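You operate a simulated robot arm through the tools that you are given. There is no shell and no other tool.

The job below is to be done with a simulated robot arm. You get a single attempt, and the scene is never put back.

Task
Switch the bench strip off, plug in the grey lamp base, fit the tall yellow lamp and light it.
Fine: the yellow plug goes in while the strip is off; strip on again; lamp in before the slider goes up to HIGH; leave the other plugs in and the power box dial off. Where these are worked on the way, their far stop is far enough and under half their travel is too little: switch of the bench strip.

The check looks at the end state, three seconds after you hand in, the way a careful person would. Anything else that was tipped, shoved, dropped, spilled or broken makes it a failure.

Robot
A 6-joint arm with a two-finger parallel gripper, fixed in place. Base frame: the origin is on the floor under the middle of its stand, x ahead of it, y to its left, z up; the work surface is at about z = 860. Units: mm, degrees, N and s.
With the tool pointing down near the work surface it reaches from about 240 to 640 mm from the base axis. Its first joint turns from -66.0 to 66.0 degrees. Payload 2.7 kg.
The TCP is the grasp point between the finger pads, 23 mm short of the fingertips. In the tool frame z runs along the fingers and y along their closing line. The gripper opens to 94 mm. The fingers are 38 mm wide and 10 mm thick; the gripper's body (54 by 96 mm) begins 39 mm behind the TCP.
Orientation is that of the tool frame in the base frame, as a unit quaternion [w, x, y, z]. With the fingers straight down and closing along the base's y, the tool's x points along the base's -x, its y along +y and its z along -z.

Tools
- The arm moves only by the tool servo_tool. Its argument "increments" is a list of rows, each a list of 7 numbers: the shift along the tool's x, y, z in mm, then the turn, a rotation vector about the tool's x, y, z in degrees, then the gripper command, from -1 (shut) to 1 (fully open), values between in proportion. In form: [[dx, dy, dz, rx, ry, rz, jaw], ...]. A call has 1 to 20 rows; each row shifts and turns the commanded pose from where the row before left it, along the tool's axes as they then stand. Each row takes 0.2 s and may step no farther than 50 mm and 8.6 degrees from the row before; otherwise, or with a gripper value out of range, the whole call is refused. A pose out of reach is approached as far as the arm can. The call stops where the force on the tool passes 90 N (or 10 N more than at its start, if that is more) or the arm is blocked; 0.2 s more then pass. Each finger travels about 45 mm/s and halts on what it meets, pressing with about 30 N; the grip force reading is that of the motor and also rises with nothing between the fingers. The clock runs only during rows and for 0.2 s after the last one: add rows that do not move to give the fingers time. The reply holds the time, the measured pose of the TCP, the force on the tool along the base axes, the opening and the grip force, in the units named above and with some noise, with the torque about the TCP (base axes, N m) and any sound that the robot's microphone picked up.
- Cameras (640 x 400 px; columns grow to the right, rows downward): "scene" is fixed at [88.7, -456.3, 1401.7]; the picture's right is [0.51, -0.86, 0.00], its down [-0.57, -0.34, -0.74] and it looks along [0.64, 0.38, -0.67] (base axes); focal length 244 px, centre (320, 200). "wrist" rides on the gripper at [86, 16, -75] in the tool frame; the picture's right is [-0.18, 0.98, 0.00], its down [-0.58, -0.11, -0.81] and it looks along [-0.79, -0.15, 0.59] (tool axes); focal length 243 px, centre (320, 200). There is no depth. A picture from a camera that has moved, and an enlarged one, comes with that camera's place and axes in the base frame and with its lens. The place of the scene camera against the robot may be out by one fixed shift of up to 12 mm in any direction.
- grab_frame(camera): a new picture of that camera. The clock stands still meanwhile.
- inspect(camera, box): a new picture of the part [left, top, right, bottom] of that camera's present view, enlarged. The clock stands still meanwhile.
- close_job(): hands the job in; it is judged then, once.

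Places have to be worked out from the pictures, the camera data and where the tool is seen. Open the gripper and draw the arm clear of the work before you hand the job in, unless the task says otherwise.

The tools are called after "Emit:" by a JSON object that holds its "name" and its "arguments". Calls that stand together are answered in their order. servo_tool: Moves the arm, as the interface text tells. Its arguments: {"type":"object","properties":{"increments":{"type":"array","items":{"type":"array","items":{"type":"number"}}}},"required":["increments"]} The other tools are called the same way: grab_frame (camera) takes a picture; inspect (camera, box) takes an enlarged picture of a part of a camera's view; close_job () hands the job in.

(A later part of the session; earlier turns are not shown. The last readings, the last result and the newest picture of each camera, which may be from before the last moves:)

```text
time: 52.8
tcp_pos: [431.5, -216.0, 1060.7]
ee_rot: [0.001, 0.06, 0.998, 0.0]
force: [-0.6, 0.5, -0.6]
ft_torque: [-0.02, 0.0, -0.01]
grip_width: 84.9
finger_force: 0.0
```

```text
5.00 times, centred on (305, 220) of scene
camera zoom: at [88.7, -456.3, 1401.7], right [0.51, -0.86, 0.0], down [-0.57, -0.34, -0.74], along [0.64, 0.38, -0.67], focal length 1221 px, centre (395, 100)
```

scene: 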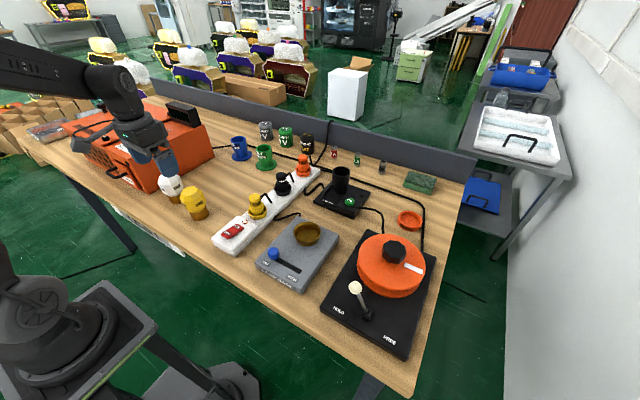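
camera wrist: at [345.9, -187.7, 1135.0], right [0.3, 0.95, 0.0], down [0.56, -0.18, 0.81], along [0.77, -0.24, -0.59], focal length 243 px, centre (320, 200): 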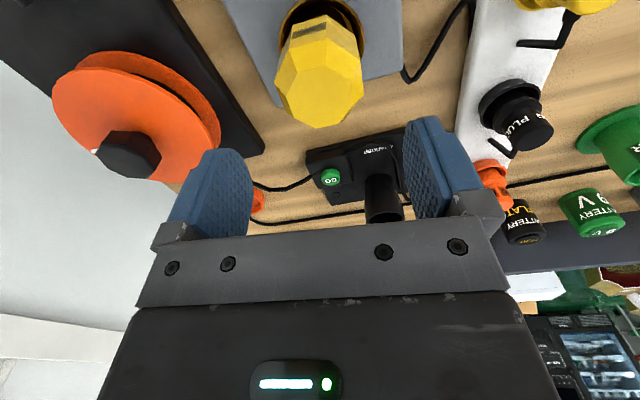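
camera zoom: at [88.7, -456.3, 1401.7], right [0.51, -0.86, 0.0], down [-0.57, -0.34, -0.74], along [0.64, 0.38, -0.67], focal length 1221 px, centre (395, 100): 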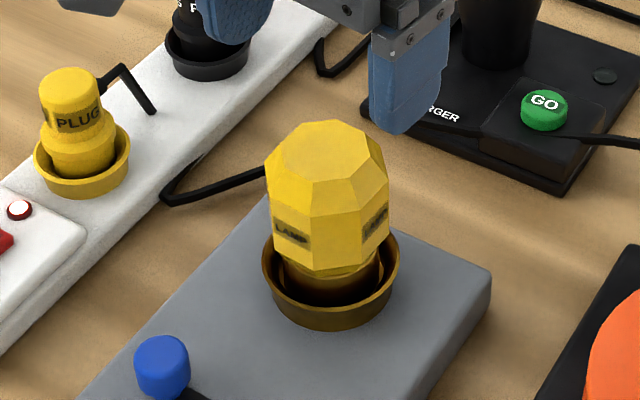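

The lamp stands upright in the cup. To make sure it is fully seated, I'll close the fingers and press gently on its top, as I did with the plug.

Emit:
{"name": "servo_tool", "arguments": {"increments": [[0, 2, 0, 0, 0, 0, -1], [0, 0, 0, 0, 0, 0, -1], [0, 0, 0, 0, 0, 0, -1], [0, 0, 0, 0, 0, 0, -1], [0, 0, 0, 0, 0, 0, -1], [0, 0, 0, 0, 0, 0, -1], [0, 0, 18, 0, 0, 0, -1], [0, 0, 18, 0, 0, 0, -1], [0, 0, 0, 0, 0, 0, -1]]}}

Emit:
{"name": "inspect", "arguments": {"camera": "scene", "box": [260, 160, 350, 250]}}

Emit:
{"name": "inspect", "arguments": {"camera": "wrist", "box": [240, 0, 400, 200]}}

```text
time: 54.8
tcp_pos: [430.8, -214.4, 1023.9]
ee_rot: [0.0, 0.061, 0.998, -0.001]
force: [0.6, 0.4, 0.4]
ft_torque: [0.01, 0.01, 0.01]
grip_width: 0.0
finger_force: 30.1
```

```text
4.44 times, centred on (305, 205) of scene
camera zoom: at [88.7, -456.3, 1401.7], right [0.51, -0.86, 0.0], down [-0.57, -0.34, -0.74], along [0.64, 0.38, -0.67], focal length 1086 px, centre (387, 178)
```

zoom: 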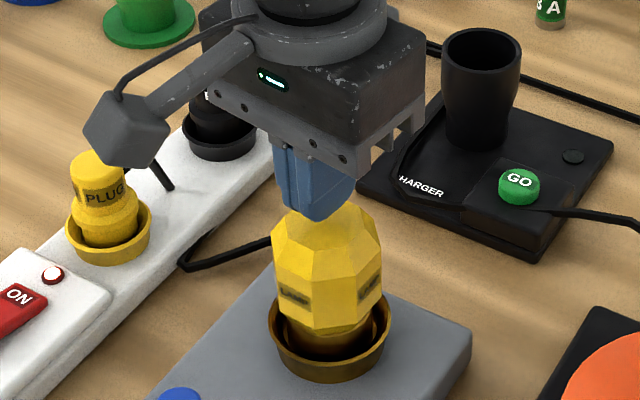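

```text
2.00 times, centred on (320, 100) of wrist
camera zoom: at [346.1, -185.8, 1099.2], right [0.3, 0.95, 0.0], down [0.56, -0.18, 0.81], along [0.77, -0.24, -0.59], focal length 485 px, centre (320, 400)
```

zoom: 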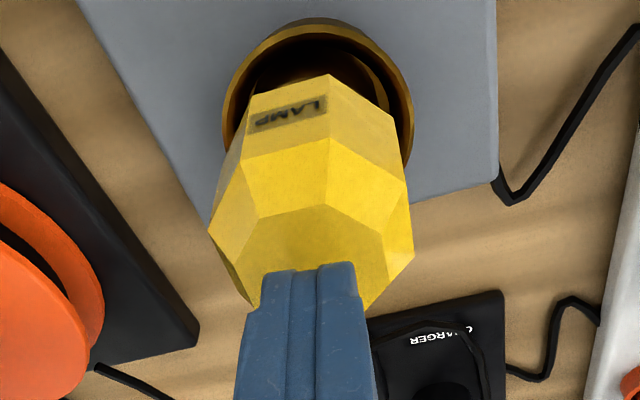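

The fingertips are centred above the lamp top at about z = 1001. I'll descend gently to contact.

Emit:
{"name": "servo_tool", "arguments": {"increments": [[0, 0, 3, 0, 0, 0, -1], [0, 0, 2, 0, 0, 0, -1], [0, 0, 2, 0, 0, 0, -1], [0, 0, 1.5, 0, 0, 0, -1]]}}

```text
time: 55.8
tcp_pos: [431.0, -213.2, 1016.7]
ee_rot: [0.0, 0.062, 0.998, 0.0]
force: [-0.1, 0.0, 0.8]
ft_torque: [-0.01, 0.0, 0.0]
grip_width: 0.1
finger_force: 30.2
```

No contact yet at tip z ≈ 993. I'll take a few more small steps.

Emit:
{"name": "servo_tool", "arguments": {"increments": [[0, 0, 1.5, 0, 0, 0, -1], [0, 0, 1.5, 0, 0, 0, -1]]}}

```text
time: 56.4
tcp_pos: [430.7, -213.7, 1012.4]
ee_rot: [0.0, 0.061, 0.998, -0.001]
force: [-3.7, 1.1, 11.9]
ft_torque: [0.07, 0.29, -0.04]
grip_width: 0.0
finger_force: 30.2
```

Contact at tip z ≈ 990 with 12 N. I'll press a bit more and watch for movement or a snap.

Emit:
{"name": "servo_tool", "arguments": {"increments": [[0, 0, 1, 0, 0, 0, -1], [0, 0, 1, 0, 0, 0, -1]]}}

```text
time: 57.0
tcp_pos: [431.7, -214.3, 1012.6]
ee_rot: [0.003, 0.06, 0.998, -0.002]
force: [-8.8, 1.5, 36.6]
ft_torque: [0.12, 0.9, -0.01]
grip_width: 0.2
finger_force: 30.5
```

At 37 N the lamp is rigid and doesn't move, so it is fully down on the cup floor. I'll rise, turn the tool back, and move to the OFF side of the slider knob with the fingers shut.

Emit:
{"name": "servo_tool", "arguments": {"increments": [[0, 0, -10, 0, 0, 0, -1], [0, 0, -20, 0, 0, 0, -1], [0, 0, -22, 0, 0, 0, -1], [0, 0, 0, 0, 0, -7, -1], [32, 23, 0, 0, 0, 0, -1], [32, 23, 0, 0, 0, 0, -1], [32, 23, 0, 0, 0, 0, -1], [0, 0, 25, 0, 0, 0, -1], [0, 0, 25, 0, 0, 0, -1], [0, 0, 25, 0, 0, 0, -1], [0, 0, 0, 0, 0, 0, -1]]}}

Emit:
{"name": "grab_frame", "arguments": {"camera": "wrist"}}

Emit:
{"name": "inspect", "arguments": {"camera": "scene", "box": [240, 190, 350, 300]}}

```text
time: 59.4
tcp_pos: [335.2, -143.1, 986.8]
ee_rot: [0.0, 0.0, 1.0, 0.0]
force: [-0.2, 0.0, 0.0]
ft_torque: [-0.02, 0.0, 0.04]
grip_width: 0.0
finger_force: 30.3
```

```text
taken
camera wrist: at [248.6, -125.9, 1061.8], right [0.18, 0.98, 0.0], down [0.58, -0.11, 0.81], along [0.79, -0.15, -0.59], focal length 243 px, centre (320, 200)
```

wrist: 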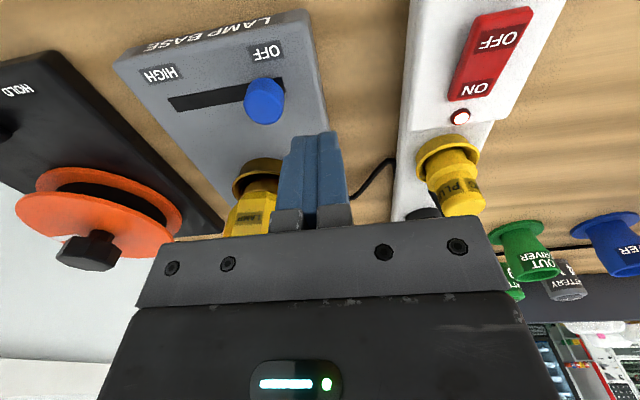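

```text
3.64 times, centred on (295, 245) of scene
camera zoom: at [88.7, -456.3, 1401.7], right [0.51, -0.86, 0.0], down [-0.57, -0.34, -0.74], along [0.64, 0.38, -0.67], focal length 888 px, centre (411, 36)
```

zoom: 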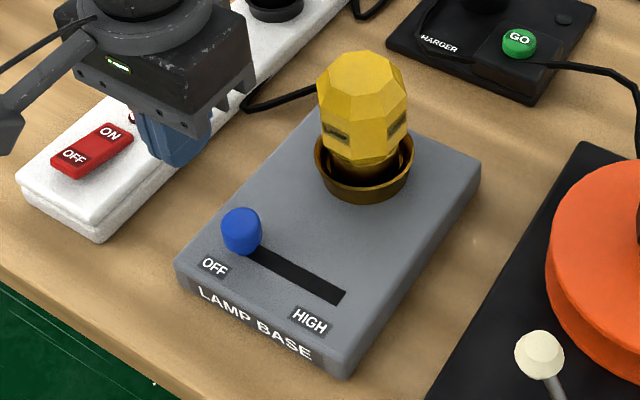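

I'll zoom on the knob from here to fix its position and height before lowering next to it.

Emit:
{"name": "inspect", "arguments": {"camera": "wrist", "box": [160, 30, 340, 150]}}

```text
3.33 times, centred on (250, 90) of wrist
camera zoom: at [248.6, -125.9, 1061.8], right [0.18, 0.98, 0.0], down [0.58, -0.11, 0.81], along [0.79, -0.15, -0.59], focal length 809 px, centre (553, 567)
```

zoom: 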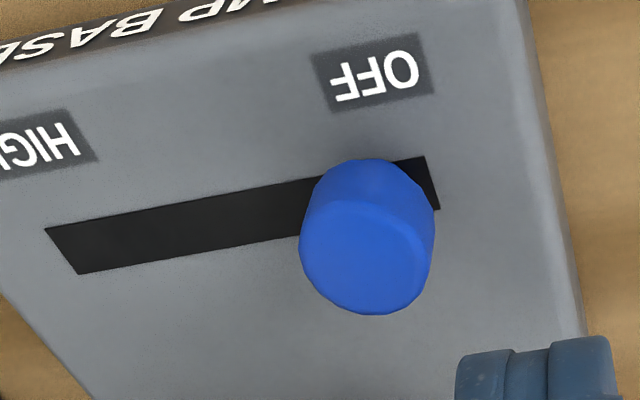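

The track runs along y at x ≈ 333.5, from about -257 to -168, and the knob is at y ≈ -180 with its top near z = 917. I'll lower the shut fingers beside it, on the OFF side, to a tip height of about 901.

Emit:
{"name": "servo_tool", "arguments": {"increments": [[1, 0, 20, 0, 0, 0, -1], [0, 0, 20, 0, 0, 0, -1], [0, 0, 15, 0, 0, 0, -1], [0, 0, 7, 0, 0, 0, -1], [0, 0, 0, 0, 0, 0, -1]]}}

Emit:
{"name": "inspect", "arguments": {"camera": "scene", "box": [230, 190, 340, 300]}}

Emit:
{"name": "grab_frame", "arguments": {"camera": "wrist"}}

```text
time: 60.6
tcp_pos: [333.1, -143.7, 925.8]
ee_rot: [0.0, 0.0, 1.0, -0.001]
force: [0.5, -1.1, -0.5]
ft_torque: [0.01, 0.0, -0.02]
grip_width: 0.0
finger_force: 30.4
```

```text
3.64 times, centred on (285, 245) of scene
camera zoom: at [88.7, -456.3, 1401.7], right [0.51, -0.86, 0.0], down [-0.57, -0.34, -0.74], along [0.64, 0.38, -0.67], focal length 888 px, centre (447, 36)
```

zoom: 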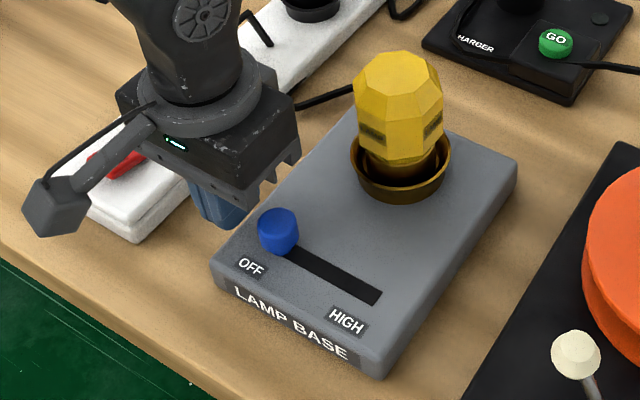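

```text
taken
camera wrist: at [246.4, -126.0, 1000.2], right [0.18, 0.98, 0.0], down [0.58, -0.11, 0.81], along [0.79, -0.15, -0.59], focal length 243 px, centre (320, 200)
```

wrist: 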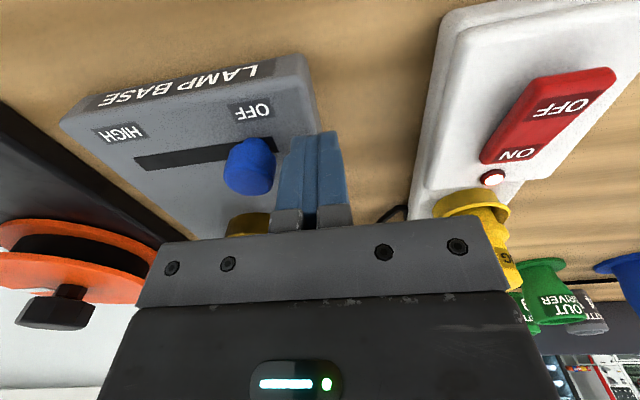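

The tips are at z ≈ 903 beside the knob. I'll lower 2 mm more and start pushing toward HIGH.

Emit:
{"name": "servo_tool", "arguments": {"increments": [[0, -3, 2, 0, 0, 0, -1], [0, -6, 0, 0, 0, 0, -1], [0, -6, 0, 0, 0, 0, -1], [0, -6, 0, 0, 0, 0, -1], [0, -6, 0, 0, 0, 0, -1], [0, -6, 0, 0, 0, 0, -1]]}}

Emit:
{"name": "inspect", "arguments": {"camera": "scene", "box": [230, 190, 340, 300]}}

```text
time: 62.0
tcp_pos: [335.4, -176.1, 923.5]
ee_rot: [0.0, -0.001, 1.0, 0.0]
force: [0.4, -0.3, 1.2]
ft_torque: [-0.02, 0.04, 0.02]
grip_width: 0.0
finger_force: 29.9
```

```text
3.64 times, centred on (285, 245) of scene
camera zoom: at [88.7, -456.2, 1401.7], right [0.51, -0.86, 0.0], down [-0.57, -0.34, -0.74], along [0.64, 0.38, -0.67], focal length 888 px, centre (447, 36)
```

zoom: 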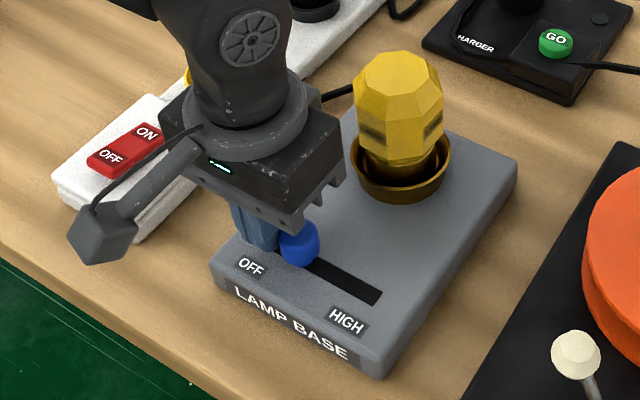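

The knob moves freely with the finger. I'll continue toward the HIGH end.

Emit:
{"name": "servo_tool", "arguments": {"increments": [[0, -6, 0, 0, 0, 0, -1], [0, -6, 0, 0, 0, 0, -1], [0, -6, 0, 0, 0, 0, -1], [0, -6, 0, 0, 0, 0, -1], [0, -6, 0, 0, 0, 0, -1], [0, -6, 0, 0, 0, 0, -1], [0, -3, 0, 0, 0, 0, -1]]}}

Emit:
{"name": "inspect", "arguments": {"camera": "scene", "box": [230, 190, 340, 300]}}

```text
time: 63.6
tcp_pos: [333.1, -216.3, 922.9]
ee_rot: [0.0, 0.001, 1.0, 0.0]
force: [0.7, 0.4, 0.5]
ft_torque: [-0.04, -0.02, 0.03]
grip_width: 0.0
finger_force: 30.3
```

```text
3.64 times, centred on (285, 245) of scene
camera zoom: at [88.7, -456.2, 1401.7], right [0.51, -0.86, 0.0], down [-0.57, -0.34, -0.74], along [0.64, 0.38, -0.67], focal length 888 px, centre (447, 36)
```

zoom: 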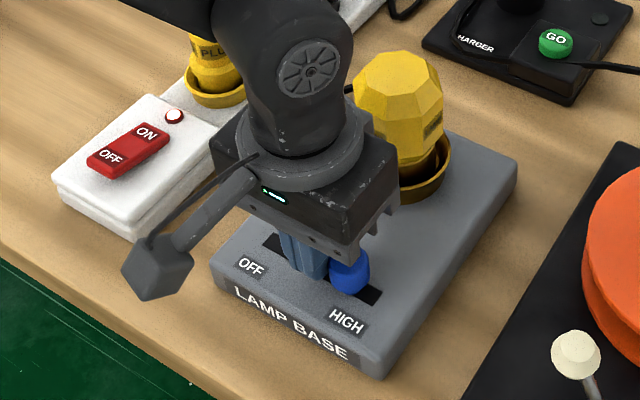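

The knob is close to the HIGH end. I'll finish in 2 mm steps until the stop is felt.

Emit:
{"name": "servo_tool", "arguments": {"increments": [[0, -2, 0, 0, 0, 0, -1], [0, -2, 0, 0, 0, 0, -1], [0, -2, 0, 0, 0, 0, -1]]}}

Emit:
{"name": "inspect", "arguments": {"camera": "scene", "box": [230, 190, 340, 300]}}

```text
time: 64.4
tcp_pos: [333.8, -222.9, 922.7]
ee_rot: [0.0, 0.0, 1.0, 0.0]
force: [0.5, 0.2, -1.0]
ft_torque: [0.0, -0.02, -0.05]
grip_width: 0.0
finger_force: 29.9
```

```text
3.64 times, centred on (285, 245) of scene
camera zoom: at [88.7, -456.2, 1401.7], right [0.51, -0.86, 0.0], down [-0.57, -0.34, -0.74], along [0.64, 0.38, -0.67], focal length 888 px, centre (447, 36)
```

zoom: 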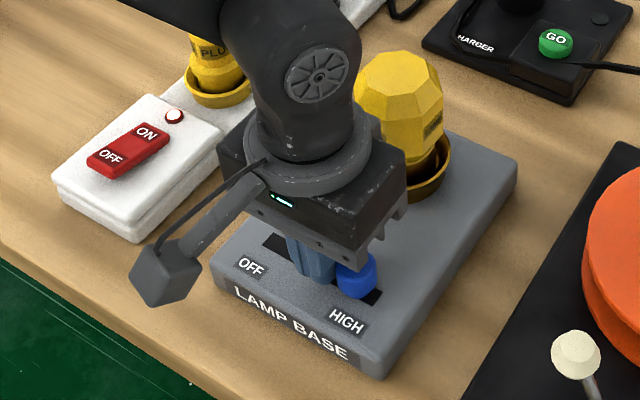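

Still moving freely with no stop felt. I'll continue in small steps.

Emit:
{"name": "servo_tool", "arguments": {"increments": [[0, -1.5, 0, 0, 0, 0, -1], [0, -1.5, 0, 0, 0, 0, -1]]}}

Emit:
{"name": "inspect", "arguments": {"camera": "scene", "box": [260, 170, 340, 300]}}

```text
time: 65.0
tcp_pos: [335.1, -227.1, 924.2]
ee_rot: [-0.001, 0.0, 1.0, 0.001]
force: [-0.3, 1.8, -0.1]
ft_torque: [0.03, 0.01, 0.01]
grip_width: 0.0
finger_force: 30.7
```

```text
3.08 times, centred on (300, 235) of scene
camera zoom: at [88.7, -456.2, 1401.7], right [0.51, -0.86, 0.0], down [-0.57, -0.34, -0.74], along [0.64, 0.38, -0.67], focal length 752 px, centre (382, 92)
```

zoom: 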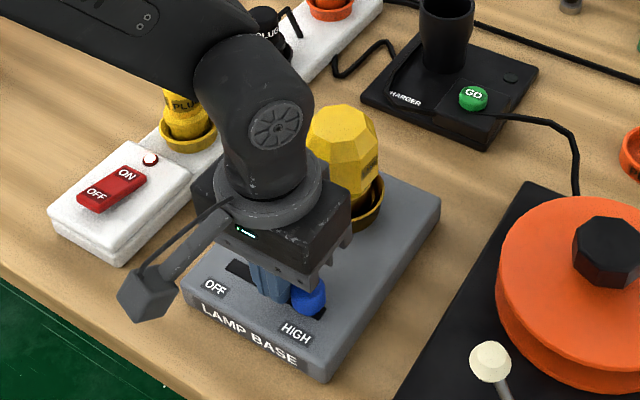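

A slight reaction (1.8 N) has appeared. I'll nudge another 1.5 mm, watching the force so the base itself isn't shoved.

Emit:
{"name": "servo_tool", "arguments": {"increments": [[0, -0.8, 0, 0, 0, 0, -1], [0, -0.7, 0, 0, 0, 0, -1]]}}

Emit:
{"name": "inspect", "arguments": {"camera": "scene", "box": [270, 220, 330, 290]}}

```text
time: 65.6
tcp_pos: [333.7, -226.6, 923.4]
ee_rot: [0.0, 0.001, 1.0, 0.001]
force: [1.6, 17.3, 5.7]
ft_torque: [0.33, -0.03, 0.04]
grip_width: 0.0
finger_force: 30.0
```

```text
5.71 times, centred on (300, 255) of scene
camera zoom: at [88.7, -455.8, 1401.9], right [0.51, -0.86, 0.0], down [-0.57, -0.34, -0.74], along [0.64, 0.38, -0.67], focal length 1396 px, centre (434, -114)
```

zoom: 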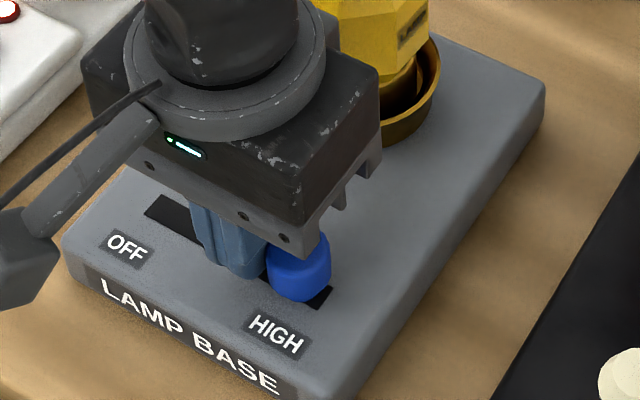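

The stop is reached (17 N, no further travel), so the slider is at HIGH. I'll back off, rise clear and check the lamp.

Emit:
{"name": "servo_tool", "arguments": {"increments": [[0, 4, 0, 0, 0, 0, -1], [0, 4, 0, 0, 0, 0, -1], [0, 0, -20, 0, 0, 0, -1], [0, 0, -25, 0, 0, 0, -1], [0, 0, -25, 0, 0, 0, -1], [0, 0, -25, 0, 0, 0, -1], [0, 25, -25, 0, 0, 0, 0], [0, 30, -25, 0, 0, 0, 1], [0, 30, 0, 0, 0, 0, 1], [0, 30, 0, 0, 0, 0, 1]]}}

Emit:
{"name": "grab_frame", "arguments": {"camera": "scene"}}

Emit:
{"name": "inspect", "arguments": {"camera": "scene", "box": [240, 180, 350, 300]}}

Emit:
{"name": "grab_frame", "arguments": {"camera": "wrist"}}

```text
time: 67.8
tcp_pos: [334.0, -104.8, 1068.1]
ee_rot: [0.0, 0.0, 1.0, 0.0]
force: [-0.4, -0.7, 0.1]
ft_torque: [-0.01, 0.02, 0.02]
grip_width: 85.7
finger_force: 0.1
```

```text
taken
```

scene: 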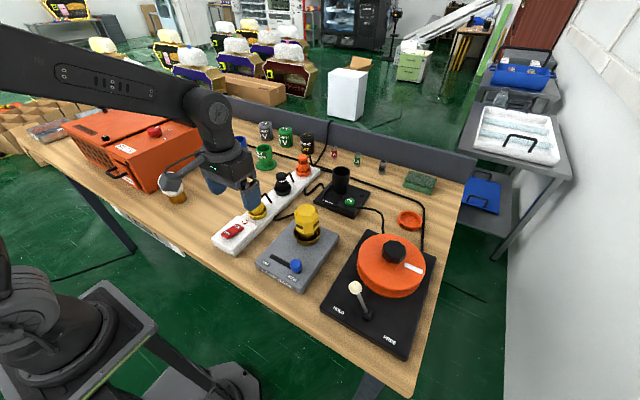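

```text
3.33 times, centred on (295, 240) of scene
camera zoom: at [88.7, -456.3, 1401.7], right [0.51, -0.86, 0.0], down [-0.57, -0.34, -0.74], along [0.64, 0.38, -0.67], focal length 814 px, centre (403, 67)
```

zoom: 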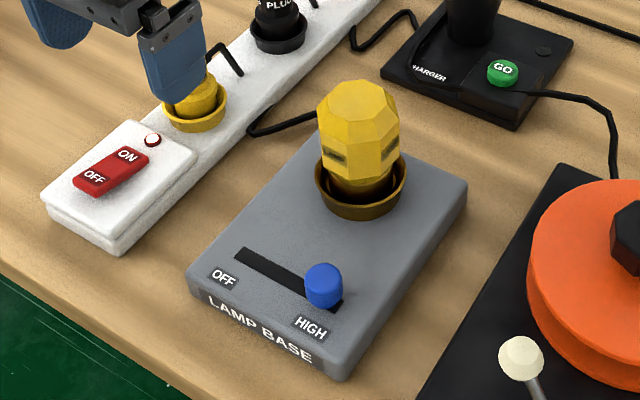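

```text
taken
camera wrist: at [246.9, -87.6, 1143.9], right [0.18, 0.98, 0.0], down [0.58, -0.11, 0.81], along [0.79, -0.15, -0.59], focal length 243 px, centre (320, 200)
```

wrist: 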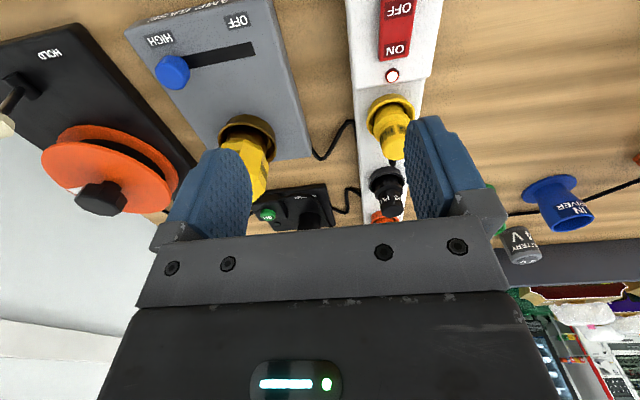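

The slider stands at HIGH. I'll zoom closely on the lamp and plug to judge whether the lamp is actually lit.

Emit:
{"name": "inspect", "arguments": {"camera": "scene", "box": [285, 195, 330, 250]}}

Emit:
{"name": "inspect", "arguments": {"camera": "wrist", "box": [200, 80, 300, 210]}}

Emit:
{"name": "inspect", "arguments": {"camera": "wrist", "box": [340, 50, 440, 230]}}

```text
7.27 times, centred on (308, 222) of scene
camera zoom: at [88.7, -456.3, 1401.7], right [0.51, -0.86, 0.0], down [-0.57, -0.34, -0.74], along [0.64, 0.38, -0.67], focal length 1776 px, centre (411, 36)
```

zoom: 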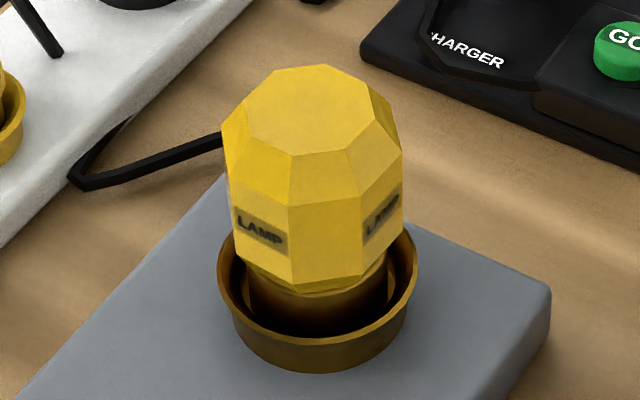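

```text
3.08 times, centred on (250, 145) of wrist
camera zoom: at [246.9, -87.6, 1143.9], right [0.18, 0.98, 0.0], down [0.58, -0.11, 0.81], along [0.79, -0.15, -0.59], focal length 746 px, centre (535, 369)
```

zoom: 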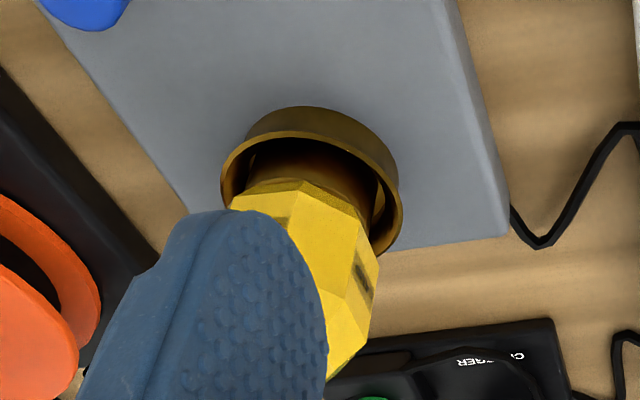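

```text
2.22 times, centred on (390, 140) of wrist
camera zoom: at [246.9, -87.6, 1143.9], right [0.18, 0.98, 0.0], down [0.58, -0.11, 0.81], along [0.79, -0.15, -0.59], focal length 539 px, centre (164, 333)
```

zoom: 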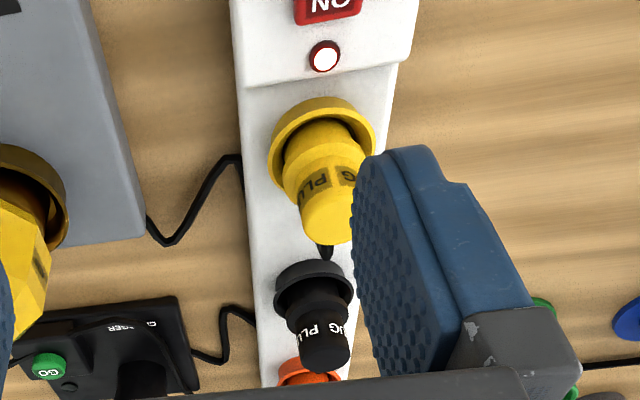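

The lamp shows no obvious glow yet. I'll wait a second with the arm still and look again before changing anything.

Emit:
{"name": "servo_tool", "arguments": {"increments": [[0, 30, 0, 0, 0, 0, 1], [0, 30, 0, 0, 0, 0, 1], [0, 0, 0, 0, 0, 0, 1], [0, 0, 0, 0, 0, 0, 1], [0, 0, 0, 0, 0, 0, 1], [0, 0, 0, 0, 0, 0, 1], [0, 0, 0, 0, 0, 0, 1]]}}

Emit:
{"name": "inspect", "arguments": {"camera": "scene", "box": [240, 180, 350, 300]}}

Emit:
{"name": "inspect", "arguments": {"camera": "scene", "box": [245, 185, 345, 250]}}

```text
time: 69.4
tcp_pos: [336.0, -44.9, 1068.8]
ee_rot: [0.0, -0.001, 1.0, 0.0]
force: [-0.2, -0.4, -0.7]
ft_torque: [0.01, -0.01, 0.03]
grip_width: 94.1
finger_force: 0.1
```

```text
3.33 times, centred on (295, 240) of scene
camera zoom: at [88.7, -456.3, 1401.7], right [0.51, -0.86, 0.0], down [-0.57, -0.34, -0.74], along [0.64, 0.38, -0.67], focal length 814 px, centre (403, 67)
```

zoom: 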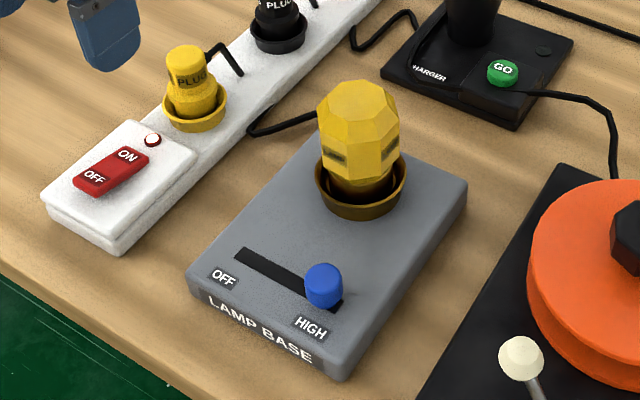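

```text
6.15 times, centred on (295, 218) of scene
camera zoom: at [88.7, -456.3, 1401.7], right [0.51, -0.86, 0.0], down [-0.57, -0.34, -0.74], along [0.64, 0.38, -0.67], focal length 1503 px, centre (474, 92)
```

zoom: 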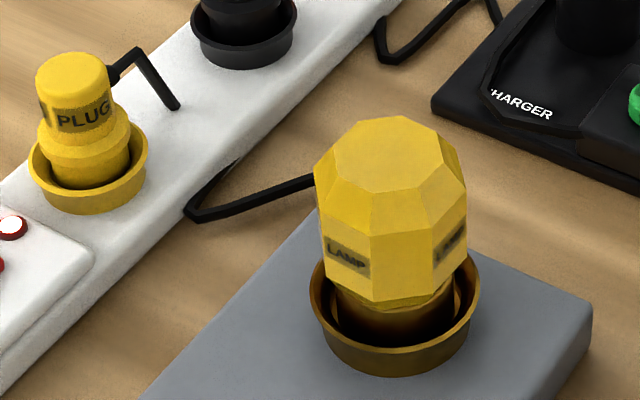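

The lamp is still not glowing. I'll recheck the plug with the same close-up as before, and the lamp the same way.

Emit:
{"name": "inspect", "arguments": {"camera": "scene", "box": [250, 185, 284, 223]}}

Emit:
{"name": "inspect", "arguments": {"camera": "scene", "box": [290, 200, 325, 245]}}

Emit:
{"name": "inspect", "arguments": {"camera": "scene", "box": [155, 165, 195, 210]}}

```text
10.53 times, centred on (267, 204) of scene
camera zoom: at [88.7, -456.3, 1401.7], right [0.51, -0.86, 0.0], down [-0.57, -0.34, -0.74], along [0.64, 0.38, -0.67], focal length 2571 px, centre (878, 158)
```

zoom: 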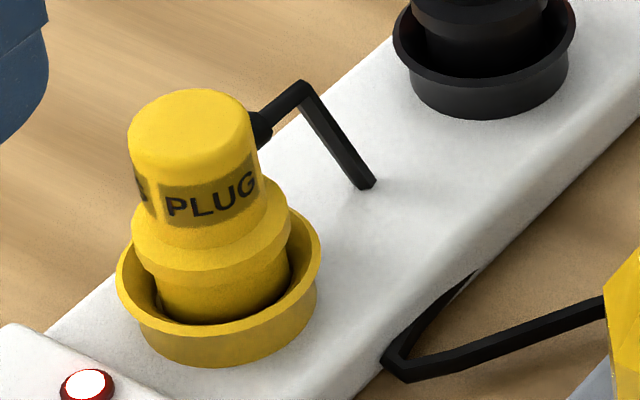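

```text
8.89 times, centred on (308, 222) of scene
camera zoom: at [88.7, -456.3, 1401.7], right [0.51, -0.86, 0.0], down [-0.57, -0.34, -0.74], along [0.64, 0.38, -0.67], focal length 2171 px, centre (431, 0)
```

zoom: 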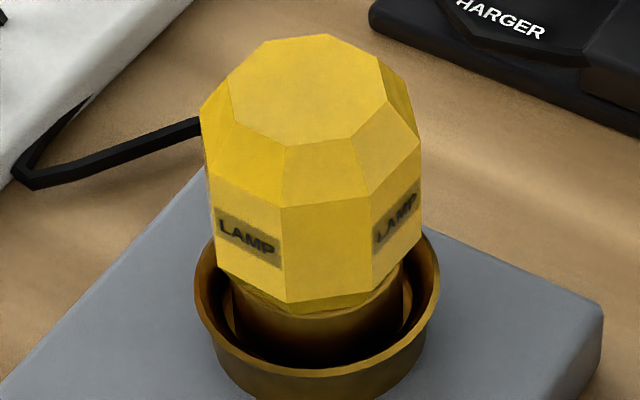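

```text
8.89 times, centred on (175, 188) of scene
camera zoom: at [88.7, -456.3, 1401.7], right [0.51, -0.86, 0.0], down [-0.57, -0.34, -0.74], along [0.64, 0.38, -0.67], focal length 2171 px, centre (1609, 311)
```

zoom: 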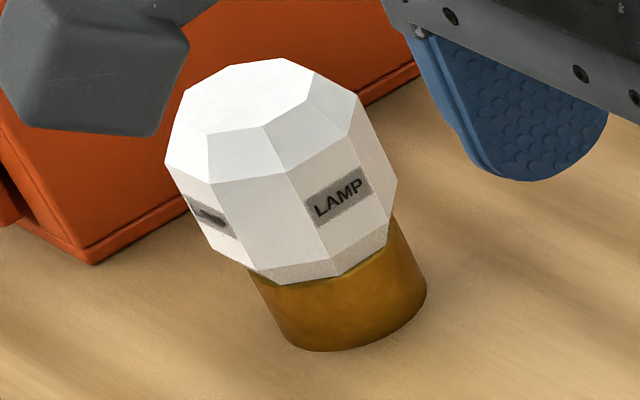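

The plug's height above its rim matches its neighbours within measuring error, but no snap came from the lamp. In the last wrist views it seemed slightly off-centre toward -y. I'll bring the wrist camera behind the lamp base for a proper look.

Emit:
{"name": "servo_tool", "arguments": {"increments": [[0, -45, 0, 0, 0, 0, 1], [0, -45, 0, 0, 0, 0, 1], [0, -45, 0, 0, 0, 0, 1], [0, -45, -10, 0, 0, 0, 1], [0, 0, -10, 0, 0, 0, 1], [0, 0, 0, 0, 0, 0, 1]]}}

Emit:
{"name": "grab_frame", "arguments": {"camera": "wrist"}}

Emit:
{"name": "inspect", "arguments": {"camera": "wrist", "box": [270, 70, 410, 190]}}

```text
time: 70.8
tcp_pos: [334.9, -224.2, 1088.8]
ee_rot: [0.0, -0.001, 1.0, 0.0]
force: [0.0, 0.6, 0.3]
ft_torque: [0.01, 0.02, 0.03]
grip_width: 94.0
finger_force: 0.1
```

```text
taken
camera wrist: at [246.8, -206.3, 1164.0], right [0.18, 0.98, 0.0], down [0.58, -0.11, 0.81], along [0.79, -0.15, -0.59], focal length 243 px, centre (320, 200)
```

wrist: 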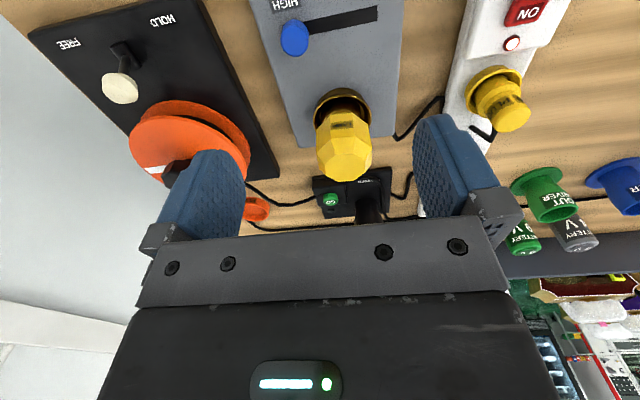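

```text
3.33 times, centred on (340, 130) of wrist
camera zoom: at [246.8, -206.3, 1164.0], right [0.18, 0.98, 0.0], down [0.58, -0.11, 0.81], along [0.79, -0.15, -0.59], focal length 809 px, centre (253, 433)
```

zoom: 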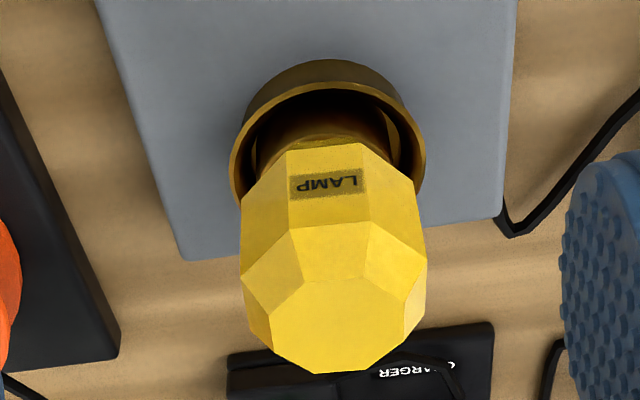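

I'll zoom further on the cup and lamp base to compare the gaps on either side.

Emit:
{"name": "inspect", "arguments": {"camera": "wrist", "box": [312, 82, 376, 132]}}

```text
8.00 times, centred on (344, 107) of wrist
camera zoom: at [246.8, -206.3, 1164.0], right [0.18, 0.98, 0.0], down [0.58, -0.11, 0.81], along [0.79, -0.15, -0.59], focal length 1941 px, centre (128, 944)
```

zoom: 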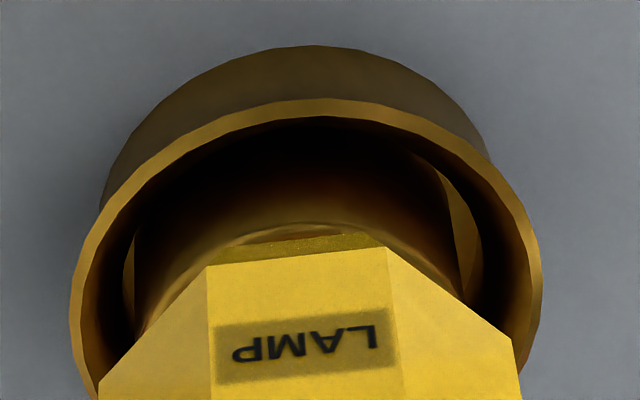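

The base looks roughly 1 mm off toward -y, so I also want its x position. I'll turn the tool 90° and view the lamp from the +y side at a safe height.

Emit:
{"name": "servo_tool", "arguments": {"increments": [[0, 0, 0, 0, 0, 8.182, 1], [0, 0, 0, 0, 0, 8.182, 1], [0, 0, 0, 0, 0, 8.182, 1], [0, 0, 0, 0, 0, 8.182, 1], [0, 0, 0, 0, 0, 8.182, 1], [0, 0, 0, 0, 0, 8.182, 1], [0, 0, 0, 0, 0, 8.182, 1], [0, 0, 0, 0, 0, 8.182, 1], [0, 0, 0, 0, 0, 8.182, 1], [0, 0, 0, 0, 0, 8.182, 1], [0, 0, 0, 0, 0, 8.18, 1], [27.25, 21.75, 0, 0, 0, 0, 1], [27.25, 21.75, 0, 0, 0, 0, 1], [27.25, 21.75, 0, 0, 0, 0, 1], [27.25, 21.75, 0, 0, 0, 0, 1], [0, 0, 0, 0, 0, 0, 1]]}}

Emit:
{"name": "grab_frame", "arguments": {"camera": "wrist"}}

Emit:
{"name": "inspect", "arguments": {"camera": "wrist", "box": [312, 82, 376, 132]}}

```text
time: 74.2
tcp_pos: [421.3, -117.5, 1086.6]
ee_rot: [0.0, 0.707, 0.708, 0.0]
force: [0.2, -0.5, -0.4]
ft_torque: [0.06, -0.02, -0.01]
grip_width: 94.0
finger_force: 0.0
```

```text
taken
camera wrist: at [437.0, -28.9, 1162.4], right [0.98, -0.18, 0.0], down [-0.11, -0.58, 0.81], along [-0.15, -0.79, -0.59], focal length 243 px, centre (320, 200)
```

wrist: 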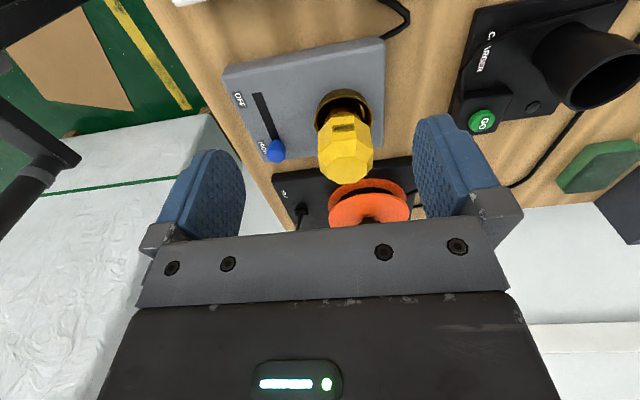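

```text
8.00 times, centred on (344, 107) of wrist
camera zoom: at [437.0, -28.9, 1162.4], right [0.98, -0.18, 0.0], down [-0.11, -0.58, 0.81], along [-0.15, -0.79, -0.59], focal length 1941 px, centre (128, 944)
```

zoom: 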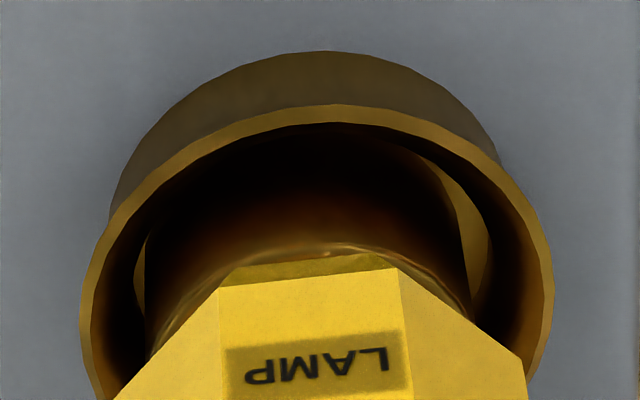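

From both sides the lamp base sits about 1 mm off centre but upright, and the lamp is dark. The second plug snap is still suspicious, so I'll measure by touch: shut the fingers and lightly touch the black plug's top to compare with the yellow plug's z = 949.5.

Emit:
{"name": "servo_tool", "arguments": {"increments": [[20, 30, 0, 0, 0, 0, -1], [20, 30, 0, 0, 0, 0, -1], [20, 30, 0, 0, 0, 0, -1], [19.5, 28, 0, 0, 0, 0, -1], [0, 0, 30, 0, 0, 0, -1], [0, 0, 30, 0, 0, 0, -1], [0, 0, 25, 0, 0, 0, -1], [0, 0, 8, 0, 0, 0, -1], [0, 0, 0, 0, 0, 0, -1]]}}

Emit:
{"name": "inspect", "arguments": {"camera": "scene", "box": [230, 130, 330, 220]}}

```text
time: 76.2
tcp_pos: [538.9, -34.5, 994.1]
ee_rot: [0.0, 0.707, 0.707, 0.0]
force: [0.3, 0.5, -0.8]
ft_torque: [-0.02, -0.02, -0.01]
grip_width: 0.1
finger_force: 29.8
```

```text
4.44 times, centred on (280, 175) of scene
camera zoom: at [88.7, -456.3, 1401.7], right [0.51, -0.86, 0.0], down [-0.57, -0.34, -0.74], along [0.64, 0.38, -0.67], focal length 1086 px, centre (498, 311)
```

zoom: 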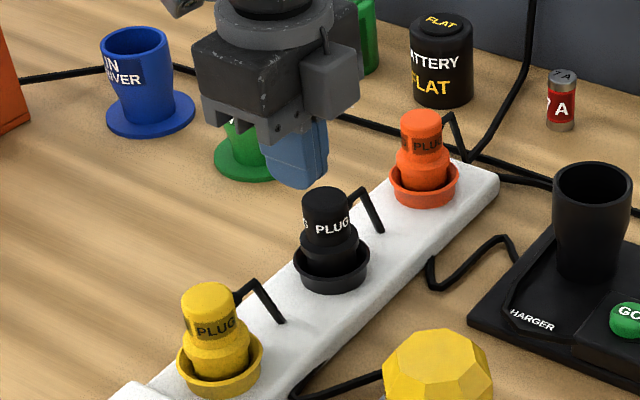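

The scene view puts the black plug nearer x ≈ 559, so I'll shift 20 mm further before touching down.

Emit:
{"name": "servo_tool", "arguments": {"increments": [[-2.8, 20, 0, 0, 0, 0, -1], [0, 0, 6, 0, 0, 0, -1], [0, 0, 6, 0, 0, 0, -1], [0, 0, 0, 0, 0, 0, -1]]}}

Emit:
{"name": "inspect", "arguments": {"camera": "scene", "box": [260, 150, 310, 210]}}

Emit:
{"name": "grab_frame", "arguments": {"camera": "wrist"}}

```text
time: 77.2
tcp_pos: [560.1, -37.2, 982.1]
ee_rot: [0.0, 0.707, 0.707, 0.0]
force: [0.2, 0.6, 0.4]
ft_torque: [-0.03, 0.02, -0.02]
grip_width: 0.1
finger_force: 30.0
```

```text
6.67 times, centred on (285, 180) of scene
camera zoom: at [88.7, -456.3, 1401.7], right [0.51, -0.86, 0.0], down [-0.57, -0.34, -0.74], along [0.64, 0.38, -0.67], focal length 1628 px, centre (553, 333)
```

zoom: 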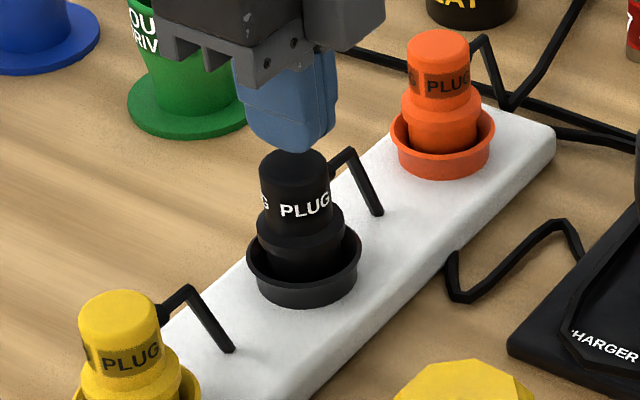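

```text
taken
camera wrist: at [574.9, 49.5, 1058.4], right [0.98, -0.18, 0.0], down [-0.11, -0.58, 0.81], along [-0.15, -0.79, -0.59], focal length 243 px, centre (320, 200)
```

wrist: 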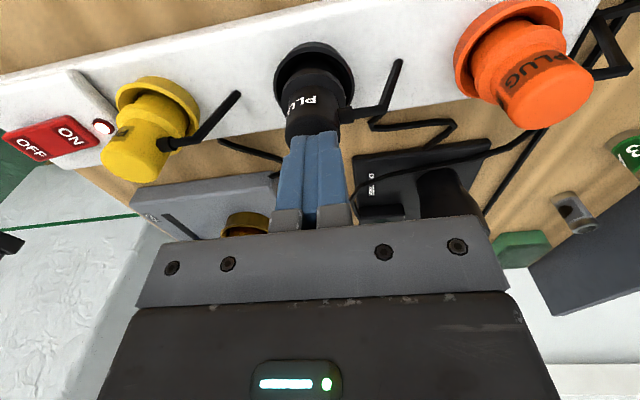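

The fingers are now above the black plug. This side view also shows both plugs together, so I'll zoom on each and then touch down gently.

Emit:
{"name": "inspect", "arguments": {"camera": "wrist", "box": [90, 30, 260, 200]}}

Emit:
{"name": "servo_tool", "arguments": {"increments": [[0, 0, 3, 0, 0, 0, -1], [0, 0, 2, 0, 0, 0, -1], [0, 0, 1.5, 0, 0, 0, -1]]}}

```text
2.35 times, centred on (175, 115) of wrist
camera zoom: at [574.9, 49.5, 1058.4], right [0.98, -0.18, 0.0], down [-0.11, -0.58, 0.81], along [-0.15, -0.79, -0.59], focal length 571 px, centre (661, 400)
```

zoom: 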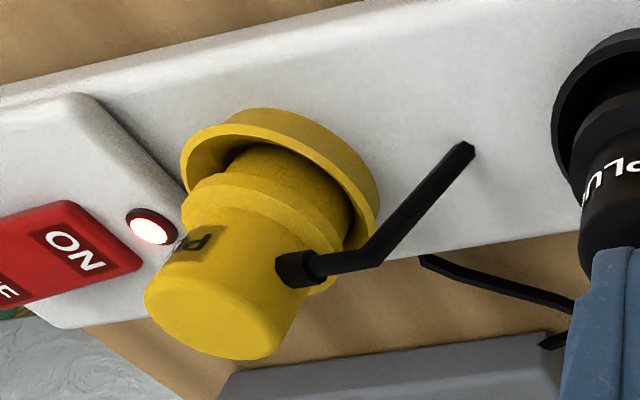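

```text
time: 78.0
tcp_pos: [560.1, -39.5, 976.1]
ee_rot: [0.0, 0.708, 0.707, 0.0]
force: [-0.8, -0.3, 0.9]
ft_torque: [0.01, -0.01, 0.02]
grip_width: 0.0
finger_force: 29.5
```

No contact yet at TCP z ≈ 976. I'll descend in 1 mm steps.

Emit:
{"name": "servo_tool", "arguments": {"increments": [[0, 0, 1, 0, 0, 0, -1], [0, 0, 1, 0, 0, 0, -1], [0, 0, 1, 0, 0, 0, -1]]}}

```text
time: 78.8
tcp_pos: [561.3, -37.6, 973.8]
ee_rot: [0.001, 0.707, 0.707, 0.0]
force: [0.4, 0.6, 0.8]
ft_torque: [0.02, -0.02, -0.01]
grip_width: 0.2
finger_force: 30.0
```

Emit:
{"name": "servo_tool", "arguments": {"increments": [[0, 0, 1, 0, 0, 0, -1]]}}

```text
time: 79.2
tcp_pos: [560.3, -39.3, 973.9]
ee_rot: [0.0, 0.707, 0.707, 0.0]
force: [-0.9, 1.1, 3.9]
ft_torque: [-0.01, 0.05, -0.02]
grip_width: 0.0
finger_force: 29.7
```

Light contact (4 N) here. I'll take a couple more readings at contact to average out the noise, pressing only slightly.

Emit:
{"name": "servo_tool", "arguments": {"increments": [[0, 0, 0.5, 0, 0, 0, -1]]}}

Emit:
{"name": "servo_tool", "arguments": {"increments": [[0, 0, 0, 0, 0, 0, -1]]}}

Emit:
{"name": "servo_tool", "arguments": {"increments": [[0, 0, 0, 0, 0, 0, -1]]}}

Emit:
{"name": "servo_tool", "arguments": {"increments": [[0, 0, 0, 0, 0, 0, -1]]}}

```text
time: 79.6
tcp_pos: [559.3, -38.7, 972.8]
ee_rot: [0.0, 0.707, 0.707, 0.0]
force: [-2.3, 1.0, 7.6]
ft_torque: [-0.01, 0.07, 0.04]
grip_width: 0.0
finger_force: 29.9
```

```text
time: 80.0
tcp_pos: [559.0, -38.1, 973.1]
ee_rot: [0.001, 0.707, 0.708, 0.0]
force: [-2.5, -0.4, 11.8]
ft_torque: [0.02, 0.12, -0.01]
grip_width: 0.1
finger_force: 29.8
```

```text
time: 80.4
tcp_pos: [559.0, -37.2, 972.1]
ee_rot: [0.0, 0.707, 0.707, 0.001]
force: [-1.7, 0.3, 11.7]
ft_torque: [-0.05, 0.09, -0.01]
grip_width: 0.0
finger_force: 30.1
```

```text
time: 80.8
tcp_pos: [560.1, -38.6, 973.1]
ee_rot: [0.0, 0.707, 0.707, 0.0]
force: [-1.5, 0.0, 15.0]
ft_torque: [0.01, 0.09, -0.01]
grip_width: 0.2
finger_force: 29.8
```

Averaged touch heights: black plug 973.0, yellow plug 972.6, so the yellow plug is fully in. The lamp is therefore the likely fault, since it never snapped and was pressed to only 37 N. I'll rise, turn the tool back, and return the slider to OFF before touching the lamp.

Emit:
{"name": "servo_tool", "arguments": {"increments": [[0, 0, -15, 0, 0, 0, -1], [0, 0, -30, 0, 0, 0, -1], [0, 0, -35, 0, 0, 0, -1], [0, 0, -35, 0, 0, 0, -1], [-40, 0, 0, 0, 0, -8.182, -1], [0, 0, 0, 0, 0, -8.182, -1], [0, 0, 0, 0, 0, -8.182, -1], [0, 0, 0, 0, 0, -8.182, -1], [0, 0, 0, 0, 0, -8.182, -1], [0, 0, 0, 0, 0, -8.182, -1], [0, 0, 0, 0, 0, -8.182, -1], [0, 0, 0, 0, 0, -8.182, -1], [0, 0, 0, 0, 0, -8.182, -1], [0, 0, 0, 0, 0, -8.182, -1], [0, 0, 0, 0, 0, -8.18, -1], [0, 0, 0, 0, 0, 0, -1]]}}

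```text
time: 84.2
tcp_pos: [558.5, -78.9, 1086.5]
ee_rot: [0.001, -0.001, 1.0, 0.0]
force: [0.1, 0.2, -0.3]
ft_torque: [0.03, -0.03, 0.01]
grip_width: 0.1
finger_force: 30.4
```

The tool is straight again. I'll travel over to the far (-y) side of the knob, staying above the lamp.

Emit:
{"name": "servo_tool", "arguments": {"increments": [[32.1, -28.1, 3, 0, 0, 0, -1], [32.1, -28.1, 3, 0, 0, 0, -1], [32.1, -28.1, 3, 0, 0, 0, -1], [32.1, -28.1, 3, 0, 0, 0, -1], [32.1, -28.1, 6, 0, 0, 0, -1], [32.1, -28.1, 10, 0, 0, 0, -1], [32.1, -28.4, 18, 0, 0, 0, -1], [0, 0, 25, 0, 0, 0, -1], [0, 0, 25, 0, 0, 0, -1], [0, 0, 0, 0, 0, 0, -1]]}}

Emit:
{"name": "grab_frame", "arguments": {"camera": "wrist"}}

Emit:
{"name": "inspect", "arguments": {"camera": "scene", "box": [240, 190, 360, 310]}}

```text
time: 86.4
tcp_pos: [333.0, -276.7, 990.2]
ee_rot: [0.001, 0.0, 1.0, 0.0]
force: [0.7, 0.7, 1.1]
ft_torque: [-0.03, 0.01, -0.03]
grip_width: 0.0
finger_force: 29.8
```

```text
taken
camera wrist: at [247.1, -259.1, 1066.4], right [0.18, 0.98, 0.0], down [0.58, -0.11, 0.81], along [0.79, -0.15, -0.59], focal length 243 px, centre (320, 200)
```

wrist: 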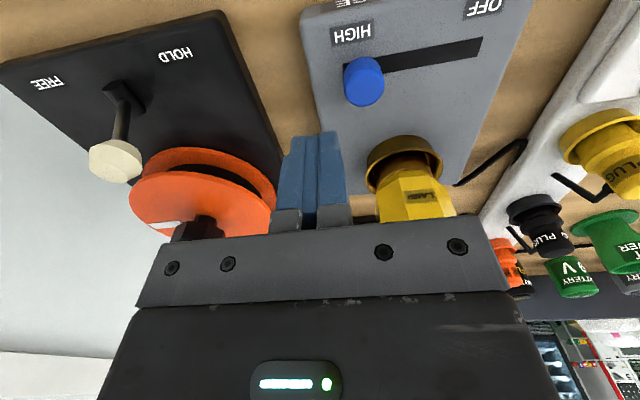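

```text
3.33 times, centred on (300, 250) of scene
camera zoom: at [88.7, -456.3, 1401.7], right [0.51, -0.86, 0.0], down [-0.57, -0.34, -0.74], along [0.64, 0.38, -0.67], focal length 814 px, centre (387, 33)
```

zoom: 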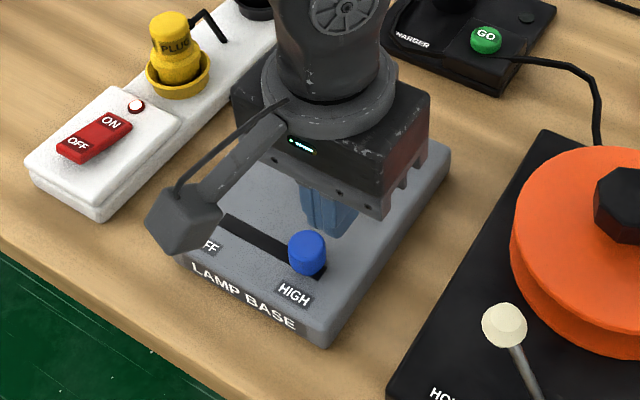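

The fingers are on the HIGH side of the knob with about 8 mm clearance. I'll lower beside it and push it back to OFF.

Emit:
{"name": "servo_tool", "arguments": {"increments": [[0, -1, 25, 0, 0, 0, -1], [0, 0, 22, 0, 0, 0, -1], [0, 0, 15, 0, 0, 0, -1], [0, 0, 5, 0, 0, 0, -1], [0, 0, 0, 0, 0, 0, -1]]}}

Emit:
{"name": "inspect", "arguments": {"camera": "scene", "box": [250, 200, 350, 300]}}

```text
time: 87.6
tcp_pos: [333.8, -276.3, 923.1]
ee_rot: [0.0, 0.0, 1.0, 0.001]
force: [-0.1, 0.4, 0.1]
ft_torque: [0.0, -0.01, -0.02]
grip_width: 0.3
finger_force: 30.4
```

```text
4.00 times, centred on (300, 250) of scene
camera zoom: at [88.7, -456.3, 1401.7], right [0.51, -0.86, 0.0], down [-0.57, -0.34, -0.74], along [0.64, 0.38, -0.67], focal length 977 px, centre (400, 0)
```

zoom: 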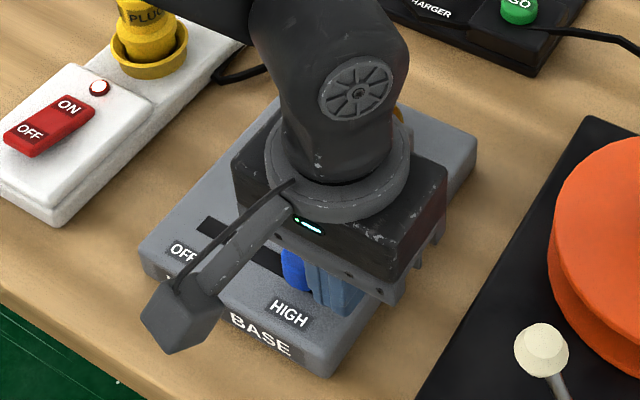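

Beside the knob now, with no contact force. I'll push toward +y (OFF) in steady steps.

Emit:
{"name": "servo_tool", "arguments": {"increments": [[0, 6, 0, 0, 0, 0, -1], [0, 6, 0, 0, 0, 0, -1], [0, 6, 0, 0, 0, 0, -1], [0, 6, 0, 0, 0, 0, -1], [0, 6, 0, 0, 0, 0, -1], [0, 6, 0, 0, 0, 0, -1], [0, 6, 0, 0, 0, 0, -1], [0, 6, 0, 0, 0, 0, -1], [0, 6, 0, 0, 0, 0, -1], [0, 6, 0, 0, 0, 0, -1], [0, 6, 0, 0, 0, 0, -1]]}}

Emit:
{"name": "inspect", "arguments": {"camera": "scene", "box": [240, 200, 340, 300]}}

```text
time: 90.0
tcp_pos: [334.5, -211.6, 924.7]
ee_rot: [0.0, 0.0, 1.0, 0.001]
force: [-0.3, -1.0, -0.2]
ft_torque: [0.0, 0.01, -0.01]
grip_width: 0.1
finger_force: 30.2
```

```text
4.00 times, centred on (290, 250) of scene
camera zoom: at [88.7, -456.3, 1401.7], right [0.51, -0.86, 0.0], down [-0.57, -0.34, -0.74], along [0.64, 0.38, -0.67], focal length 977 px, centre (440, 0)
```

zoom: 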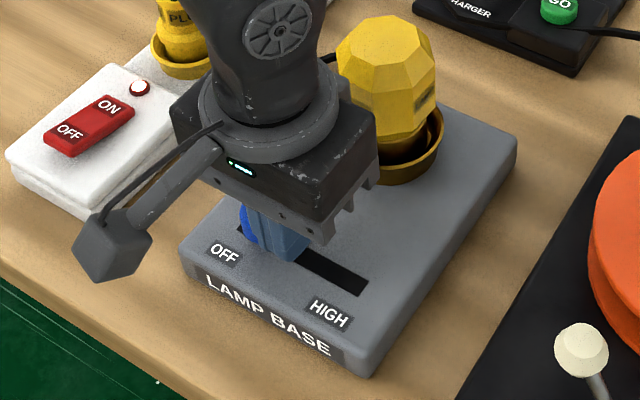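

The knob is nearly at OFF. I'll finish in small steps to its stop.

Emit:
{"name": "servo_tool", "arguments": {"increments": [[0, 2, 0, 0, 0, 0, -1], [0, 2, 0, 0, 0, 0, -1], [0, 1.5, 0, 0, 0, 0, -1]]}}

Emit:
{"name": "servo_tool", "arguments": {"increments": [[0, 1, 0, 0, 0, 0, -1], [0, 1, 0, 0, 0, 0, -1]]}}

```text
time: 90.8
tcp_pos: [334.0, -204.8, 924.1]
ee_rot: [0.001, 0.001, 1.0, 0.0]
force: [0.7, -0.5, 0.3]
ft_torque: [-0.03, -0.01, 0.01]
grip_width: 0.0
finger_force: 29.7
```

```text
time: 91.4
tcp_pos: [334.4, -204.2, 925.1]
ee_rot: [-0.001, 0.0, 1.0, 0.0]
force: [-1.6, -8.5, 1.0]
ft_torque: [-0.2, 0.06, 0.0]
grip_width: 0.1
finger_force: 29.6
```

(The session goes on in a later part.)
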